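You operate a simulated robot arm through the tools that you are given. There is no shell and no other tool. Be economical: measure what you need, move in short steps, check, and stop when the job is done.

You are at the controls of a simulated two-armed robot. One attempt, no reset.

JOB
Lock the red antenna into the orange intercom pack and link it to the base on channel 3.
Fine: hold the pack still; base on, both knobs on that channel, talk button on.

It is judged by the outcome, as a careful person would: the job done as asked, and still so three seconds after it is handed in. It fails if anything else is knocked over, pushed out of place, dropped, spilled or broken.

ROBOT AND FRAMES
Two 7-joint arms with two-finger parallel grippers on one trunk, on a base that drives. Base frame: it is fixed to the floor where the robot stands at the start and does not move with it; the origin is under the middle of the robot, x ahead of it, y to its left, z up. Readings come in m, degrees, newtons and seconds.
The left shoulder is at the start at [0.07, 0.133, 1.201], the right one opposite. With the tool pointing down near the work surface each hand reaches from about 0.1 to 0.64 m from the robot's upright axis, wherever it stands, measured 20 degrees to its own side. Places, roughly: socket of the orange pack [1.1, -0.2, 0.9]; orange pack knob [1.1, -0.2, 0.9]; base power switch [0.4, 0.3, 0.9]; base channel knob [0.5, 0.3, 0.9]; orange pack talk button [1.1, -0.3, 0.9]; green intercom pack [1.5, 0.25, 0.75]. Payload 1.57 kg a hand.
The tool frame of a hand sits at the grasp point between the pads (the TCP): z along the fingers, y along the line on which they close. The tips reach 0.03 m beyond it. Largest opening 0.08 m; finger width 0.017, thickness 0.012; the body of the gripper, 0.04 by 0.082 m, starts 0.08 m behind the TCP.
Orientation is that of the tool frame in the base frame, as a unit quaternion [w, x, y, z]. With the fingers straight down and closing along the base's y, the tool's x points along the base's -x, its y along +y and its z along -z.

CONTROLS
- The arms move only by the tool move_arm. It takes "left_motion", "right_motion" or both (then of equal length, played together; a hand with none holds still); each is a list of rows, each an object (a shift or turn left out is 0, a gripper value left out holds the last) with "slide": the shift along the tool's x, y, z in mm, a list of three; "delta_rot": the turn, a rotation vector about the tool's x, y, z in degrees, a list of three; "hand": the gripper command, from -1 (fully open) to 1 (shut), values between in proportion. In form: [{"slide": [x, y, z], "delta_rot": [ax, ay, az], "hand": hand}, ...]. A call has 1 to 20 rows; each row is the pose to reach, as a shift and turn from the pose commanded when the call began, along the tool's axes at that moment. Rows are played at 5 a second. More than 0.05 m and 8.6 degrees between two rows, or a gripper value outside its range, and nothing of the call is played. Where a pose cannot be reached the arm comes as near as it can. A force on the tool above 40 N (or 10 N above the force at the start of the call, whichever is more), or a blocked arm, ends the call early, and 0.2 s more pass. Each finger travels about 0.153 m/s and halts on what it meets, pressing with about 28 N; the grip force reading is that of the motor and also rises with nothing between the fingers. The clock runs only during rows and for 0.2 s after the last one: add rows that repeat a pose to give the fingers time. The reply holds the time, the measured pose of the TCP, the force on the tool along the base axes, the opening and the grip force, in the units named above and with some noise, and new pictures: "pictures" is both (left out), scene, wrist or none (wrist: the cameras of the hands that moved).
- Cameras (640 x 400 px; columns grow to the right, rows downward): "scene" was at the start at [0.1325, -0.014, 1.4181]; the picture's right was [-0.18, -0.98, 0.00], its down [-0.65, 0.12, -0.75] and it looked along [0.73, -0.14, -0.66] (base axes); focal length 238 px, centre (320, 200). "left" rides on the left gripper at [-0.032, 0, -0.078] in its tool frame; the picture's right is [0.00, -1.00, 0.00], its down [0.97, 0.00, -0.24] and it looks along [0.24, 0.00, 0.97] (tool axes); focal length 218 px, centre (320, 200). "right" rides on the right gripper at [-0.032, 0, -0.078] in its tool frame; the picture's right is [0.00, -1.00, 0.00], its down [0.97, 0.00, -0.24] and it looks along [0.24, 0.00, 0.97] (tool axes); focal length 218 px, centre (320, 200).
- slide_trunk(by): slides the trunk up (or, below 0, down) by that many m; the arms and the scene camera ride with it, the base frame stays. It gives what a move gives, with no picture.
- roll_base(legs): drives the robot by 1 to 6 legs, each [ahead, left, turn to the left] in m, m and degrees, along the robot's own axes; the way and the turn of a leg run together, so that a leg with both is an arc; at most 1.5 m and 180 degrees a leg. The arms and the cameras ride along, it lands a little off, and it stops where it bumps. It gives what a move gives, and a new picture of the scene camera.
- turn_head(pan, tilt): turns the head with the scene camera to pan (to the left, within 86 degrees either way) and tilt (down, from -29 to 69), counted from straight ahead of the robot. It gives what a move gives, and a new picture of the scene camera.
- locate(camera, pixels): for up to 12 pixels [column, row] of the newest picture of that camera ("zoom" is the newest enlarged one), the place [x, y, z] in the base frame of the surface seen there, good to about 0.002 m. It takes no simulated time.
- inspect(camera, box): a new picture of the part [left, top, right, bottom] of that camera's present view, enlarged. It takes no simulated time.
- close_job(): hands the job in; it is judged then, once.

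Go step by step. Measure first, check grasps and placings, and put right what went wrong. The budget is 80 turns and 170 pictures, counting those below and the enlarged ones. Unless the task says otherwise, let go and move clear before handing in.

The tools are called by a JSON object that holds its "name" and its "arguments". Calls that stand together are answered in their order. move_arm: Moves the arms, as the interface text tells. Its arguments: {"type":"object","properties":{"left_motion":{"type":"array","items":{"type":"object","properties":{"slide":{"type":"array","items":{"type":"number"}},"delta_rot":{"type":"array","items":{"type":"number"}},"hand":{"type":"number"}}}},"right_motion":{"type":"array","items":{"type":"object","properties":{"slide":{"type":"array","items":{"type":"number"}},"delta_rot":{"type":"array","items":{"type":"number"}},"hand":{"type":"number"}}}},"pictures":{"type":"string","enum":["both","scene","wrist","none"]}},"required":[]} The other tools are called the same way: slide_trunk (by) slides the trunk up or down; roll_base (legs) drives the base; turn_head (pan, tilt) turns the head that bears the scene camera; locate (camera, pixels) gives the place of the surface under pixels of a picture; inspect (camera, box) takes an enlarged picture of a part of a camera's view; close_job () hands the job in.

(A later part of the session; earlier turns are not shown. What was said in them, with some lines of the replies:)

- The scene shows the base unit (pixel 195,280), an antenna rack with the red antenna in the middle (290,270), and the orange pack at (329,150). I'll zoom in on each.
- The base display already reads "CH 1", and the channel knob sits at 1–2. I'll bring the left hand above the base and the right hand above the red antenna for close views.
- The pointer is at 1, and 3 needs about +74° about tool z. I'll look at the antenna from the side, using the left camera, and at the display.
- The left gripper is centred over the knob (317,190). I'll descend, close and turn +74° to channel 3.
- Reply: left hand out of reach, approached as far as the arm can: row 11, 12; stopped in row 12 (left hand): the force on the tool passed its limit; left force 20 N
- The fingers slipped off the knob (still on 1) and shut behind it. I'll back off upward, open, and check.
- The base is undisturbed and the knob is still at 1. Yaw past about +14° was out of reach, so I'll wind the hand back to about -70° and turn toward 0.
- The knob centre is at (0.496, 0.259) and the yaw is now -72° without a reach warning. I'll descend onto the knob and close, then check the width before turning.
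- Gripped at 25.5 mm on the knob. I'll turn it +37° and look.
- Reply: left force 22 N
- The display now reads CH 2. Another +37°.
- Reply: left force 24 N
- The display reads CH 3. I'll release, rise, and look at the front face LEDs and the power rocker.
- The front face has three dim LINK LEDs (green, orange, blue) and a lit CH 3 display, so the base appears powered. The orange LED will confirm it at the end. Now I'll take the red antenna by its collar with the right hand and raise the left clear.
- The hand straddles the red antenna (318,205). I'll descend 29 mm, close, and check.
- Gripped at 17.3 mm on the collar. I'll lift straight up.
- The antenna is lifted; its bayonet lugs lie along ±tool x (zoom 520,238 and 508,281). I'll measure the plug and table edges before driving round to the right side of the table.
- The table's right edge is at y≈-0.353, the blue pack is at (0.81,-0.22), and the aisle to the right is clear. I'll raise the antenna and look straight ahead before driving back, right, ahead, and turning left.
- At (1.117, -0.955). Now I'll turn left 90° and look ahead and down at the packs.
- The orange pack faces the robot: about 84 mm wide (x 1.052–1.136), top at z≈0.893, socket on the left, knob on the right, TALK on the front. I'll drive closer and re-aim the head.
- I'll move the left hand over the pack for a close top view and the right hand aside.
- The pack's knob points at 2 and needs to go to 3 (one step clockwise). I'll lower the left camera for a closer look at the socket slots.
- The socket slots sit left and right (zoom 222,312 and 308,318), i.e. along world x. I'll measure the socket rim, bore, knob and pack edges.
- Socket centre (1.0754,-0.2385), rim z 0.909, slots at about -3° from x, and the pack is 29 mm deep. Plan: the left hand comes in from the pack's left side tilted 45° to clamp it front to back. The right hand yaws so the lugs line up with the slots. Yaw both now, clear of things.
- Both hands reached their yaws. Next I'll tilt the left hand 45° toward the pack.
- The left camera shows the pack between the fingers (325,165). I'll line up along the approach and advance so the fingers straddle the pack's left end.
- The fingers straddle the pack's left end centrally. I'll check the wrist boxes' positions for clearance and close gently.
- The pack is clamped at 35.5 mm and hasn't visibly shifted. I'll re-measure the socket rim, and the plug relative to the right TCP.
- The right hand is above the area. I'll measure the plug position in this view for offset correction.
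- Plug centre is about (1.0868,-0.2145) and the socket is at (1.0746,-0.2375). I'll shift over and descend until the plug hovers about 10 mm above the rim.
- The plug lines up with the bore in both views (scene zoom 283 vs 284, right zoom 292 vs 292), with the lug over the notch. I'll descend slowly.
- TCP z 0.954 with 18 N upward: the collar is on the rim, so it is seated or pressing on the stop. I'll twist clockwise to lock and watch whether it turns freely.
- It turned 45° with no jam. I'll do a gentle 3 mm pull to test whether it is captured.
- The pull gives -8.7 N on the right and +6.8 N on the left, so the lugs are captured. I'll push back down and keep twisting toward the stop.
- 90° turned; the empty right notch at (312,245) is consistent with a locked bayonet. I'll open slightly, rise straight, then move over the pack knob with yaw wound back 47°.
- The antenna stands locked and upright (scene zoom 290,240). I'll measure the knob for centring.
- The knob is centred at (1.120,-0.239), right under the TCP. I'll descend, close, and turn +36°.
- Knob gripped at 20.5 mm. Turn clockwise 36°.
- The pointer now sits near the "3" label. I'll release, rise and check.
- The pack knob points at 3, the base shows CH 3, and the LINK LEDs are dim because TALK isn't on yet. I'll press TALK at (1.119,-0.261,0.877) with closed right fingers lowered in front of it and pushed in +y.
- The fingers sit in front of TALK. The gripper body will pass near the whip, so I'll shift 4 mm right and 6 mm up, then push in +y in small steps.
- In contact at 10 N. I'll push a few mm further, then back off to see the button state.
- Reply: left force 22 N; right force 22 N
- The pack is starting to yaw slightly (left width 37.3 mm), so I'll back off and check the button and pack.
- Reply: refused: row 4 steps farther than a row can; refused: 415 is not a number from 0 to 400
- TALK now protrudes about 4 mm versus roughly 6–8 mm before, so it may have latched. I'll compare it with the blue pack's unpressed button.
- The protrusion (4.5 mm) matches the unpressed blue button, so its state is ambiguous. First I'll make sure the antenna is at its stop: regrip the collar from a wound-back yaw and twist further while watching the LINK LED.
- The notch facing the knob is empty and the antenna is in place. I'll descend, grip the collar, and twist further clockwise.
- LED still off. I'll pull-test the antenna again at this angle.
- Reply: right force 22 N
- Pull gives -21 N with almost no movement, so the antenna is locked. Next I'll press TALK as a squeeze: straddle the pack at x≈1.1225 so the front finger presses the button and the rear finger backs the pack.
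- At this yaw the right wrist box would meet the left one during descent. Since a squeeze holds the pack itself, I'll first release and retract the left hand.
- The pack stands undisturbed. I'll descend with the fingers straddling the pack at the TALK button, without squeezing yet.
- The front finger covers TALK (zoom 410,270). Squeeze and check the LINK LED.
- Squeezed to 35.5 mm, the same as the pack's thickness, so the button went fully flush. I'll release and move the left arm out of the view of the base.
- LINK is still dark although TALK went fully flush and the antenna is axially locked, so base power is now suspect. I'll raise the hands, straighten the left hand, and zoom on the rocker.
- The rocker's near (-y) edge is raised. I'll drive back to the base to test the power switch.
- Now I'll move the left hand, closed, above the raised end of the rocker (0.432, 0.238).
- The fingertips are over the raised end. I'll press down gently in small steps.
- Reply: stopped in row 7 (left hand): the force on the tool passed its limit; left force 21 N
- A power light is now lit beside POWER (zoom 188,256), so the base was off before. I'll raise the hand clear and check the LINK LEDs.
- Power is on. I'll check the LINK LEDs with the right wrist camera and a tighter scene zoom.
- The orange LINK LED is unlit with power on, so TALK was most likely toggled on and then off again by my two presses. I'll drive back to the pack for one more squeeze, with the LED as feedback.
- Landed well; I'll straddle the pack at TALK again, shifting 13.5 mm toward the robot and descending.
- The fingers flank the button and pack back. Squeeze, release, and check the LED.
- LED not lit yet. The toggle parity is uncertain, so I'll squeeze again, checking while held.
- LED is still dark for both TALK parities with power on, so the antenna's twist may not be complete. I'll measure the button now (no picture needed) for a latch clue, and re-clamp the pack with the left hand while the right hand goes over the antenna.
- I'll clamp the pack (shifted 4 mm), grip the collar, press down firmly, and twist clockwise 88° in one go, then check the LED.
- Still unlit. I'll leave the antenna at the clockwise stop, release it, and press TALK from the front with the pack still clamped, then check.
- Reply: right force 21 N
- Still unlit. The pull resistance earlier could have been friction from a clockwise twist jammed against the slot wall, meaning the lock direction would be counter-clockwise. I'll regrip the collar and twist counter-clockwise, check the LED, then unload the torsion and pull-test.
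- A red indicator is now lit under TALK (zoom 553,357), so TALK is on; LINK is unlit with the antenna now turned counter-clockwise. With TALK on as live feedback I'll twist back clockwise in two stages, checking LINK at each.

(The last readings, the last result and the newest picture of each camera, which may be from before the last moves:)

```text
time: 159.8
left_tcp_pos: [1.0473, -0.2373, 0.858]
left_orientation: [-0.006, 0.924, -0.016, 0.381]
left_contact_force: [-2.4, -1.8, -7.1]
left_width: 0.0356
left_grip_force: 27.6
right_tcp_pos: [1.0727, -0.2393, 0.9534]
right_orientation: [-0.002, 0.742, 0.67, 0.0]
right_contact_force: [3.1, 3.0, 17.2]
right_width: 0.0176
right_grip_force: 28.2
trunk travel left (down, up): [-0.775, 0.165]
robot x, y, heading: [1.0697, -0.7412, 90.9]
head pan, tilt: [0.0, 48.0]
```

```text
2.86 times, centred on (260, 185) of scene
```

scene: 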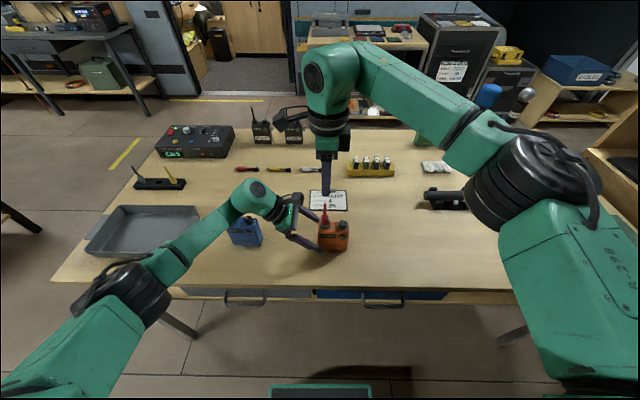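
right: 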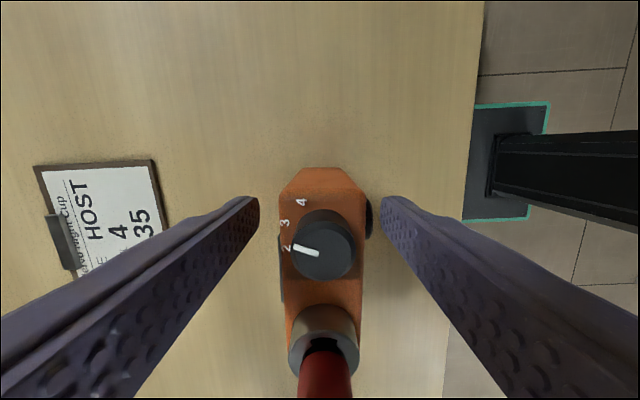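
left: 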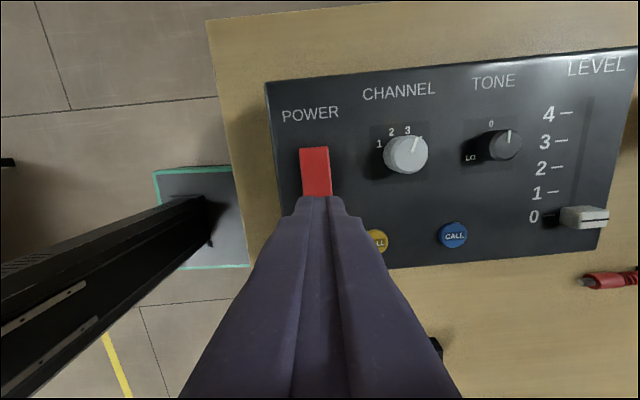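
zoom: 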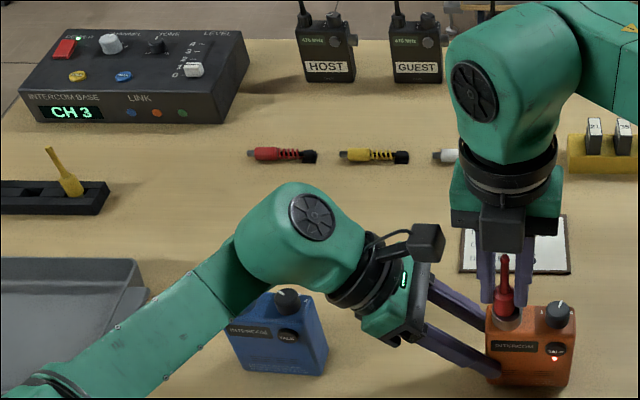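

TALK's light stays on, but LINK is unlit at both ends. I'll relax the torsion (open and regrip), then pull up 6 mm to learn whether the clockwise end is captured or sits in the entry slot.

{"name": "move_arm", "arguments": {"right_motion": [{"hand": 0.35}, {"hand": 0.35}, {"hand": 1}, {"hand": 1}, {"hand": 1}], "pictures": "none"}}

{"name": "move_arm", "arguments": {"right_motion": [{"slide": [0, 0, -2]}, {"slide": [0, 0, -4]}, {"slide": [0, 0, -6]}, {"slide": [0, 0, -6]}], "pictures": "none"}}

{"name": "inspect", "arguments": {"camera": "scene", "box": [300, 190, 360, 250]}}

{"name": "move_arm", "arguments": {"right_motion": [{"slide": [0, 0, 3]}, {"slide": [0, 0, 6]}, {"slide": [0, 0, 7]}, {"slide": [0, 0, 7]}], "pictures": "none"}}

```text
time: 161.1
left_tcp_pos: [1.0473, -0.2367, 0.8589]
left_orientation: [-0.006, 0.924, -0.016, 0.382]
left_contact_force: [0.8, 2.6, -0.2]
left_width: 0.0354
left_grip_force: 27.9
right_tcp_pos: [1.0727, -0.2391, 0.9519]
right_orientation: [0.0, 0.742, 0.671, 0.0]
right_contact_force: [-1.4, -1.7, -1.2]
right_width: 0.0175
right_grip_force: 27.8
trunk travel left (down, up): [-0.775, 0.165]
robot x, y, heading: [1.0704, -0.7314, 90.9]
head pan, tilt: [0.0, 48.0]
```

```text
time: 162.1
left_tcp_pos: [1.047, -0.2365, 0.8589]
left_orientation: [-0.007, 0.924, -0.015, 0.383]
left_contact_force: [-0.8, 1.3, 17.9]
left_width: 0.0357
left_grip_force: 27.6
right_tcp_pos: [1.0733, -0.239, 0.9579]
right_orientation: [0.0, 0.741, 0.671, 0.0]
right_contact_force: [0.0, -1.2, -20.9]
right_width: 0.018
right_grip_force: 28.0
trunk travel left (down, up): [-0.775, 0.165]
robot x, y, heading: [1.0718, -0.7361, 90.5]
head pan, tilt: [0.0, 48.0]
```

```text
6.67 times, centred on (330, 220) of scene
```

zoom: 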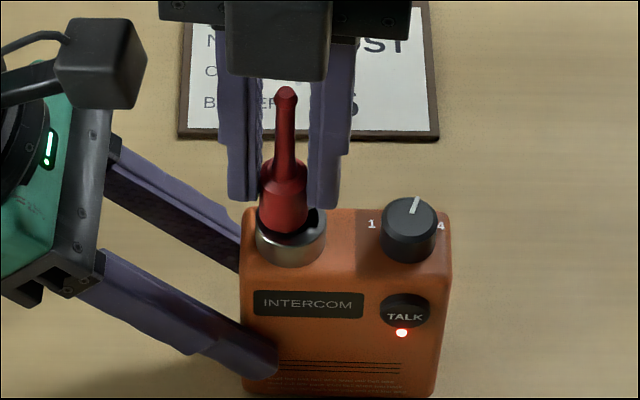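

```text
time: 163.1
left_tcp_pos: [1.0466, -0.2378, 0.8585]
left_orientation: [-0.008, 0.925, -0.015, 0.38]
left_contact_force: [-1.5, 11.9, 1.3]
left_width: 0.0354
left_grip_force: 28.0
right_tcp_pos: [1.0718, -0.2397, 0.9514]
right_orientation: [-0.003, 0.741, 0.671, 0.0]
right_contact_force: [2.9, -3.4, 20.5]
right_width: 0.0176
right_grip_force: 27.7
trunk travel left (down, up): [-0.775, 0.165]
robot x, y, heading: [1.0715, -0.7374, 90.8]
head pan, tilt: [0.0, 48.0]
```

TALK is on (red light under the button). The collar still looked 2–3 mm proud and off-centre toward -x (1.072 vs socket 1.0742), so the plug may be jammed short of full depth and never entered the groove. I'll rewind and regrip, recentre +2.5 mm, push down with a small wiggle, then twist clockwise and check LINK.

{"name": "move_arm", "arguments": {"right_motion": [{"slide": [0, 0, -2], "hand": 0.35}, {"slide": [0, 0, -4]}, {"slide": [0, 0, -4], "delta_rot": [0, 0, -8]}, {"slide": [0, 0, -4], "delta_rot": [0, 0, -16]}, {"slide": [0, 0, -4], "delta_rot": [0, 0, -24]}, {"slide": [0, 0, -4], "delta_rot": [0, 0, -32]}, {"slide": [0, 0, -4], "delta_rot": [0, 0, -40]}, {"slide": [0, 0, -4], "delta_rot": [0, 0, -48]}, {"slide": [0, 0, -4], "delta_rot": [0, 0, -56]}, {"slide": [0, 0, -4], "delta_rot": [0, 0, -64]}, {"slide": [0, 0, -4], "delta_rot": [0, 0, -72]}, {"slide": [0, 0, -4], "delta_rot": [0, 0, -80]}, {"slide": [0, 0, -4], "delta_rot": [0, 0, -88]}, {"slide": [0, 0, -4], "delta_rot": [0, 0, -92]}, {"slide": [0, 0, -4], "delta_rot": [0, 0, -92], "hand": 1}, {"slide": [0, 0, -4], "delta_rot": [0, 0, -92]}, {"slide": [0, 0, -4], "delta_rot": [0, 0, -92]}], "pictures": "none"}}

{"name": "move_arm", "arguments": {"right_motion": [{"slide": [-1.2, 0, 0]}, {"slide": [-2.5, 0, 0]}, {"slide": [-2.5, 0, 3], "delta_rot": [0, 0, 4]}, {"slide": [-2.5, 0, 4], "delta_rot": [0, 0, -3]}, {"slide": [-2.5, 0, 5], "delta_rot": [0, 0, 4]}, {"slide": [-2.5, 0, 6], "delta_rot": [0, 0, -3]}, {"slide": [-2.5, 0, 7], "delta_rot": [0, 0, 3]}, {"slide": [-2.5, 0, 8], "delta_rot": [0, 0, 0]}, {"slide": [-2.5, 0, 8], "delta_rot": [0, 0, 0]}], "pictures": "none"}}

{"name": "inspect", "arguments": {"camera": "scene", "box": [150, 115, 370, 255]}}

```text
time: 166.7
left_tcp_pos: [1.0473, -0.2361, 0.8588]
left_orientation: [-0.006, 0.925, -0.016, 0.38]
left_contact_force: [-0.2, -1.2, -0.8]
left_width: 0.0357
left_grip_force: 28.2
right_tcp_pos: [1.0722, -0.2405, 0.9547]
right_orientation: [0.0, 0.032, 0.999, 0.001]
right_contact_force: [0.6, 0.5, 2.1]
right_width: 0.0175
right_grip_force: 28.2
trunk travel left (down, up): [-0.775, 0.165]
robot x, y, heading: [1.0709, -0.7337, 91.1]
head pan, tilt: [0.0, 48.0]
```

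```text
time: 168.7
left_tcp_pos: [1.0478, -0.2371, 0.8591]
left_orientation: [-0.007, 0.924, -0.015, 0.382]
left_contact_force: [3.7, 0.9, -10.1]
left_width: 0.0355
left_grip_force: 27.7
right_tcp_pos: [1.0768, -0.2405, 0.9476]
right_orientation: [-0.001, 0.033, 0.999, 0.002]
right_contact_force: [-1.6, 0.2, 18.6]
right_width: 0.0177
right_grip_force: 27.7
trunk travel left (down, up): [-0.775, 0.165]
robot x, y, heading: [1.0741, -0.7395, 91.3]
head pan, tilt: [0.0, 48.0]
```

```text
2.86 times, centred on (260, 185) of scene
5 turns are left
```

zoom: 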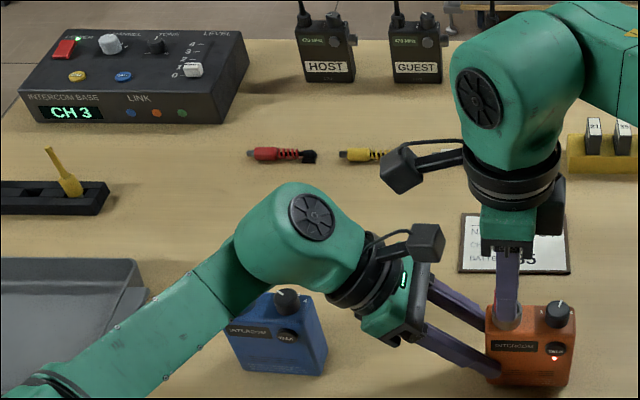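

The hand went 5–7 mm lower after recentring, with 18.6 N. Now I'll twist clockwise while keeping the down-pressure, then check LINK.

{"name": "move_arm", "arguments": {"right_motion": [{"slide": [1.5, 0, 1], "delta_rot": [0, 0, 8]}, {"slide": [1.5, 0, 1], "delta_rot": [0, 0, 16]}, {"slide": [1.5, 0, 1], "delta_rot": [0, 0, 24]}, {"slide": [1.5, 0, 1], "delta_rot": [0, 0, 32]}, {"slide": [1.5, 0, 1], "delta_rot": [0, 0, 40]}, {"slide": [1.5, 0, 1], "delta_rot": [0, 0, 48]}, {"slide": [1.5, 0, 1], "delta_rot": [0, 0, 56]}, {"slide": [1.5, 0, 1], "delta_rot": [0, 0, 64]}, {"slide": [1.5, 0, 1], "delta_rot": [0, 0, 72]}, {"slide": [1.5, 0, 1], "delta_rot": [0, 0, 80]}, {"slide": [1.5, 0, 1], "delta_rot": [0, 0, 88]}, {"slide": [1.5, 0, 1], "delta_rot": [0, 0, 92]}, {"slide": [1.5, 0, 1], "delta_rot": [0, 0, 92]}], "pictures": "none"}}

{"name": "inspect", "arguments": {"camera": "scene", "box": [150, 115, 250, 180]}}

{"name": "inspect", "arguments": {"camera": "scene", "box": [300, 190, 360, 250]}}

```text
time: 171.4
left_tcp_pos: [1.0485, -0.2386, 0.8598]
left_orientation: [-0.007, 0.924, -0.015, 0.382]
left_contact_force: [13.6, 2.2, 1.5]
left_width: 0.0357
left_grip_force: 28.2
right_tcp_pos: [1.0734, -0.2393, 0.9457]
right_orientation: [0.0, 0.742, 0.671, 0.0]
right_contact_force: [-12.0, -3.2, -2.3]
right_width: 0.0174
right_grip_force: 28.2
trunk travel left (down, up): [-0.775, 0.165]
robot x, y, heading: [1.072, -0.7368, 90.8]
head pan, tilt: [0.0, 48.0]
```

```text
6.15 times, centred on (200, 148) of scene
```

zoom: 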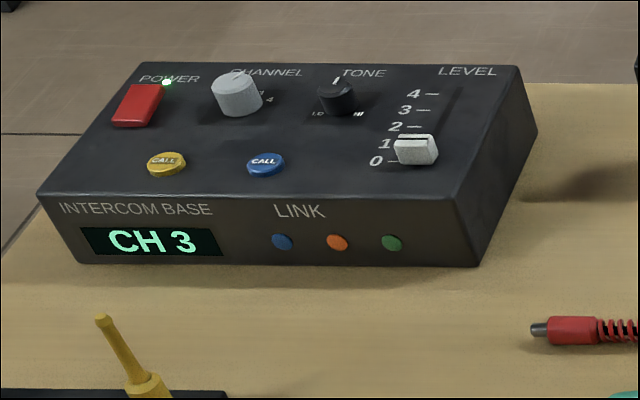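

```text
6.67 times, centred on (330, 220) of scene
4 turns are left
```

zoom: 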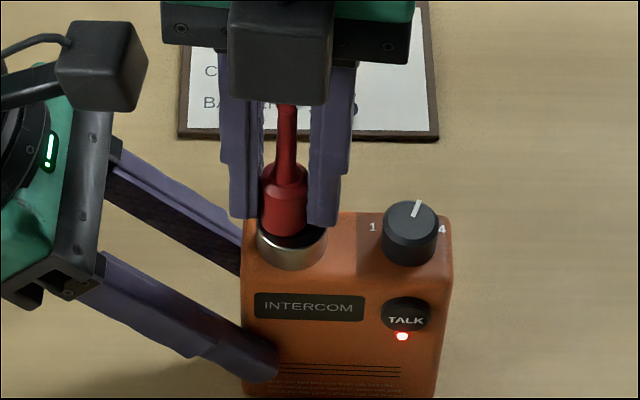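

Still unlit at the clockwise end. With more travel available I'll twist counter-clockwise in two stages (75° + 75°) under down-pressure, checking LINK after each.

{"name": "move_arm", "arguments": {"right_motion": [{"slide": [0, 0, 1], "delta_rot": [0, 0, -8]}, {"slide": [0, 0, 1], "delta_rot": [0, 0, -16]}, {"slide": [0, 0, 1], "delta_rot": [0, 0, -24]}, {"slide": [0, 0, 1], "delta_rot": [0, 0, -32]}, {"slide": [0, 0, 1], "delta_rot": [0, 0, -40]}, {"slide": [0, 0, 1], "delta_rot": [0, 0, -48]}, {"slide": [0, 0, 1], "delta_rot": [0, 0, -56]}, {"slide": [0, 0, 1], "delta_rot": [0, 0, -64]}, {"slide": [0, 0, 1], "delta_rot": [0, 0, -72]}, {"slide": [0, 0, 1], "delta_rot": [0, 0, -80]}, {"slide": [0, 0, 1], "delta_rot": [0, 0, -80]}], "pictures": "none"}}

{"name": "inspect", "arguments": {"camera": "scene", "box": [150, 115, 250, 180]}}

{"name": "move_arm", "arguments": {"right_motion": [{"slide": [0, 0, 1], "delta_rot": [0, 0, -8]}, {"slide": [0, 0, 1], "delta_rot": [0, 0, -16]}, {"slide": [0, 0, 1], "delta_rot": [0, 0, -24]}, {"slide": [0, 0, 1], "delta_rot": [0, 0, -32]}, {"slide": [0, 0, 1], "delta_rot": [0, 0, -40]}, {"slide": [0, 0, 1], "delta_rot": [0, 0, -48]}, {"slide": [0, 0, 1], "delta_rot": [0, 0, -56]}, {"slide": [0, 0, 1], "delta_rot": [0, 0, -64]}, {"slide": [0, 0, 1], "delta_rot": [0, 0, -72]}, {"slide": [0, 0, 1], "delta_rot": [0, 0, -72]}], "pictures": "none"}}

{"name": "inspect", "arguments": {"camera": "scene", "box": [150, 115, 250, 180]}}

{"name": "inspect", "arguments": {"camera": "scene", "box": [300, 190, 360, 250]}}

```text
time: 173.8
left_tcp_pos: [1.0462, -0.2378, 0.8592]
left_orientation: [-0.007, 0.924, -0.016, 0.381]
left_contact_force: [-0.8, 2.7, -3.6]
left_width: 0.0355
left_grip_force: 28.2
right_tcp_pos: [1.0721, -0.2392, 0.9461]
right_orientation: [-0.001, 0.136, 0.991, 0.001]
right_contact_force: [1.1, -0.6, 10.0]
right_width: 0.0177
right_grip_force: 27.9
trunk travel left (down, up): [-0.775, 0.165]
robot x, y, heading: [1.0661, -0.7417, 91.1]
head pan, tilt: [0.0, 48.0]
```

```text
6.15 times, centred on (200, 148) of scene
```

zoom: 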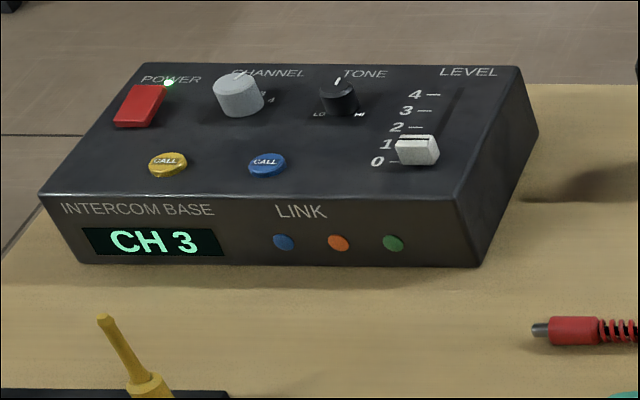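

```text
time: 176.1
left_tcp_pos: [1.0474, -0.2382, 0.858]
left_orientation: [-0.006, 0.924, -0.016, 0.381]
left_contact_force: [-7.4, -1.3, -6.7]
left_width: 0.0357
left_grip_force: 28.4
right_tcp_pos: [1.0728, -0.2402, 0.9446]
right_orientation: [0.001, -0.473, 0.881, 0.0]
right_contact_force: [7.8, -0.9, 13.6]
right_width: 0.0177
right_grip_force: 28.7
trunk travel left (down, up): [-0.775, 0.165]
robot x, y, heading: [1.0682, -0.7364, 90.9]
head pan, tilt: [0.0, 48.0]
```

```text
6.15 times, centred on (200, 148) of scene
```

zoom: 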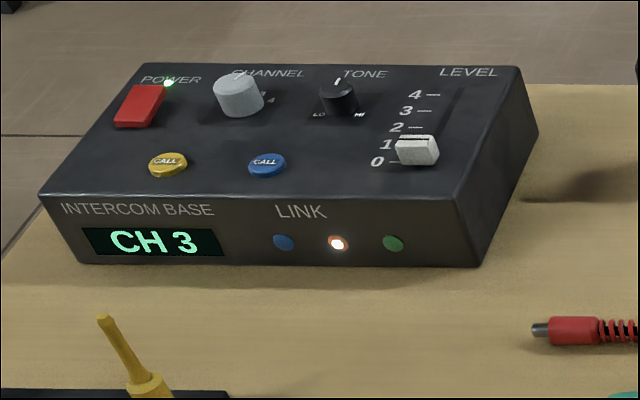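

```text
6.67 times, centred on (330, 220) of scene
3 turns are left
```

zoom: 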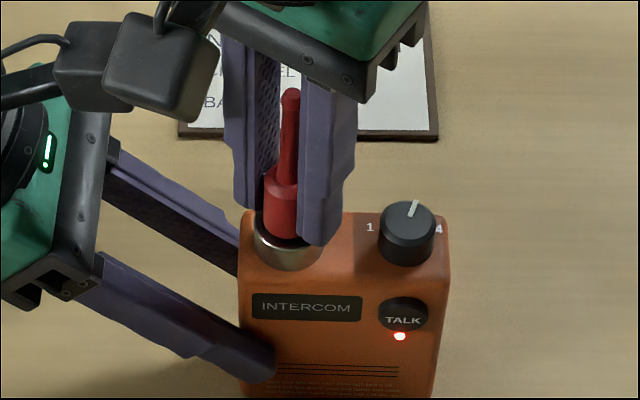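

The orange LINK LED is now lit (zoom 338,243) with TALK on, so the antenna is locked. I'll release the right hand and rise, then release and retract the left, and check that everything stays.

{"name": "move_arm", "arguments": {"right_motion": [{"slide": [0, 0, -1], "hand": 0.35}, {"slide": [0, 0, -1]}, {"slide": [0, 0, -1]}, {"slide": [0, 0, -35]}, {"slide": [0, 0, -75]}, {"slide": [0, 0, -115]}, {"slide": [0, 0, -150]}, {"slide": [0, 0, -150]}], "pictures": "none"}}

{"name": "move_arm", "arguments": {"left_motion": [{"hand": 0.1}, {"hand": -1}, {"hand": -1}, {"slide": [0, 0, -40]}, {"slide": [0, 0, -80]}, {"slide": [0, 0, -120]}, {"slide": [10, 0, -160]}, {"slide": [30, 0, -195]}, {"slide": [55, 0, -220]}, {"slide": [85, 0, -250]}, {"slide": [85, 0, -250]}], "pictures": "scene"}}

{"name": "inspect", "arguments": {"camera": "scene", "box": [150, 115, 370, 255]}}

```text
time: 177.8
left_tcp_pos: [1.0478, -0.2373, 0.8584]
left_orientation: [-0.006, 0.924, -0.015, 0.382]
left_contact_force: [-0.6, -0.7, 0.1]
left_width: 0.0356
left_grip_force: 27.9
right_tcp_pos: [1.0742, -0.2403, 1.0969]
right_orientation: [0.0, -0.472, 0.882, 0.001]
right_contact_force: [0.2, -0.6, 0.6]
right_width: 0.0261
right_grip_force: 0.0
trunk travel left (down, up): [-0.775, 0.165]
robot x, y, heading: [1.0676, -0.7374, 91.0]
head pan, tilt: [0.0, 48.0]
```

```text
time: 180.2
left_tcp_pos: [0.9308, -0.2405, 1.0977]
left_orientation: [-0.007, 0.924, -0.016, 0.382]
left_contact_force: [-0.1, 0.0, 0.1]
left_width: 0.0799
left_grip_force: 0.1
right_tcp_pos: [1.0757, -0.2391, 1.0959]
right_orientation: [0.0, -0.473, 0.881, 0.001]
right_contact_force: [0.9, 0.2, -0.4]
right_width: 0.0262
right_grip_force: 0.0
trunk travel left (down, up): [-0.775, 0.165]
robot x, y, heading: [1.0682, -0.7424, 90.9]
head pan, tilt: [0.0, 48.0]
```

scene: 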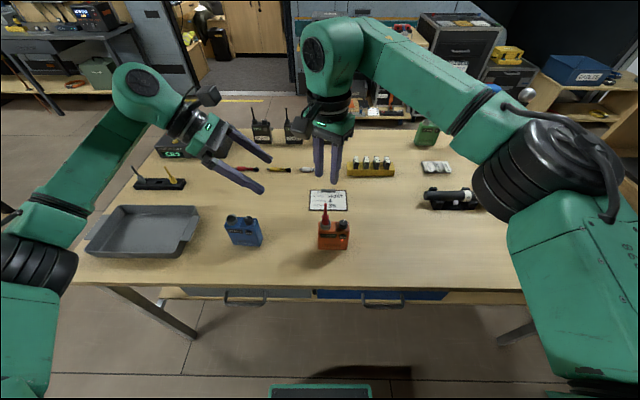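

```text
2.86 times, centred on (260, 185) of scene
2 turns are left
```

zoom: 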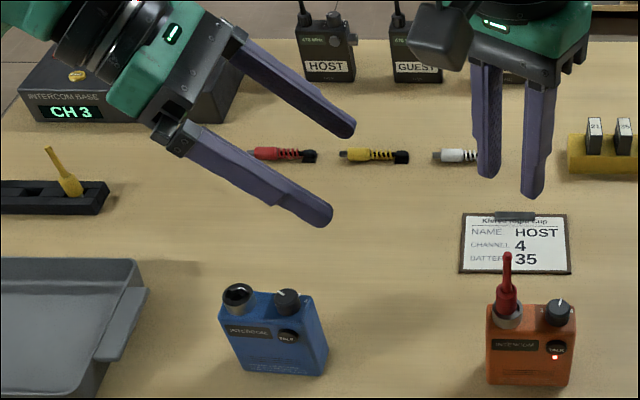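

The pack stands upright with the antenna in and the TALK light on, and both hands are clear. The last LINK view, taken just before I released, was lit, so I'm handing in.

{"name": "close_job", "arguments": {}}

```text
The job is handed in.
```

I locked the red antenna into the orange pack and linked it to the base on channel 3, and the job is handed in. The base is on and shows CH 3, the pack knob is on 3, and the TALK light is on.

The orange LINK light was lit just before I let go. I could not see it afterwards because the left arm was in the way. After release the pack was still upright with the antenna in place and TALK lit.

While I was pressing TALK and seating the antenna, the pack shifted by a couple of millimetres. I saw nothing else moved or knocked over.
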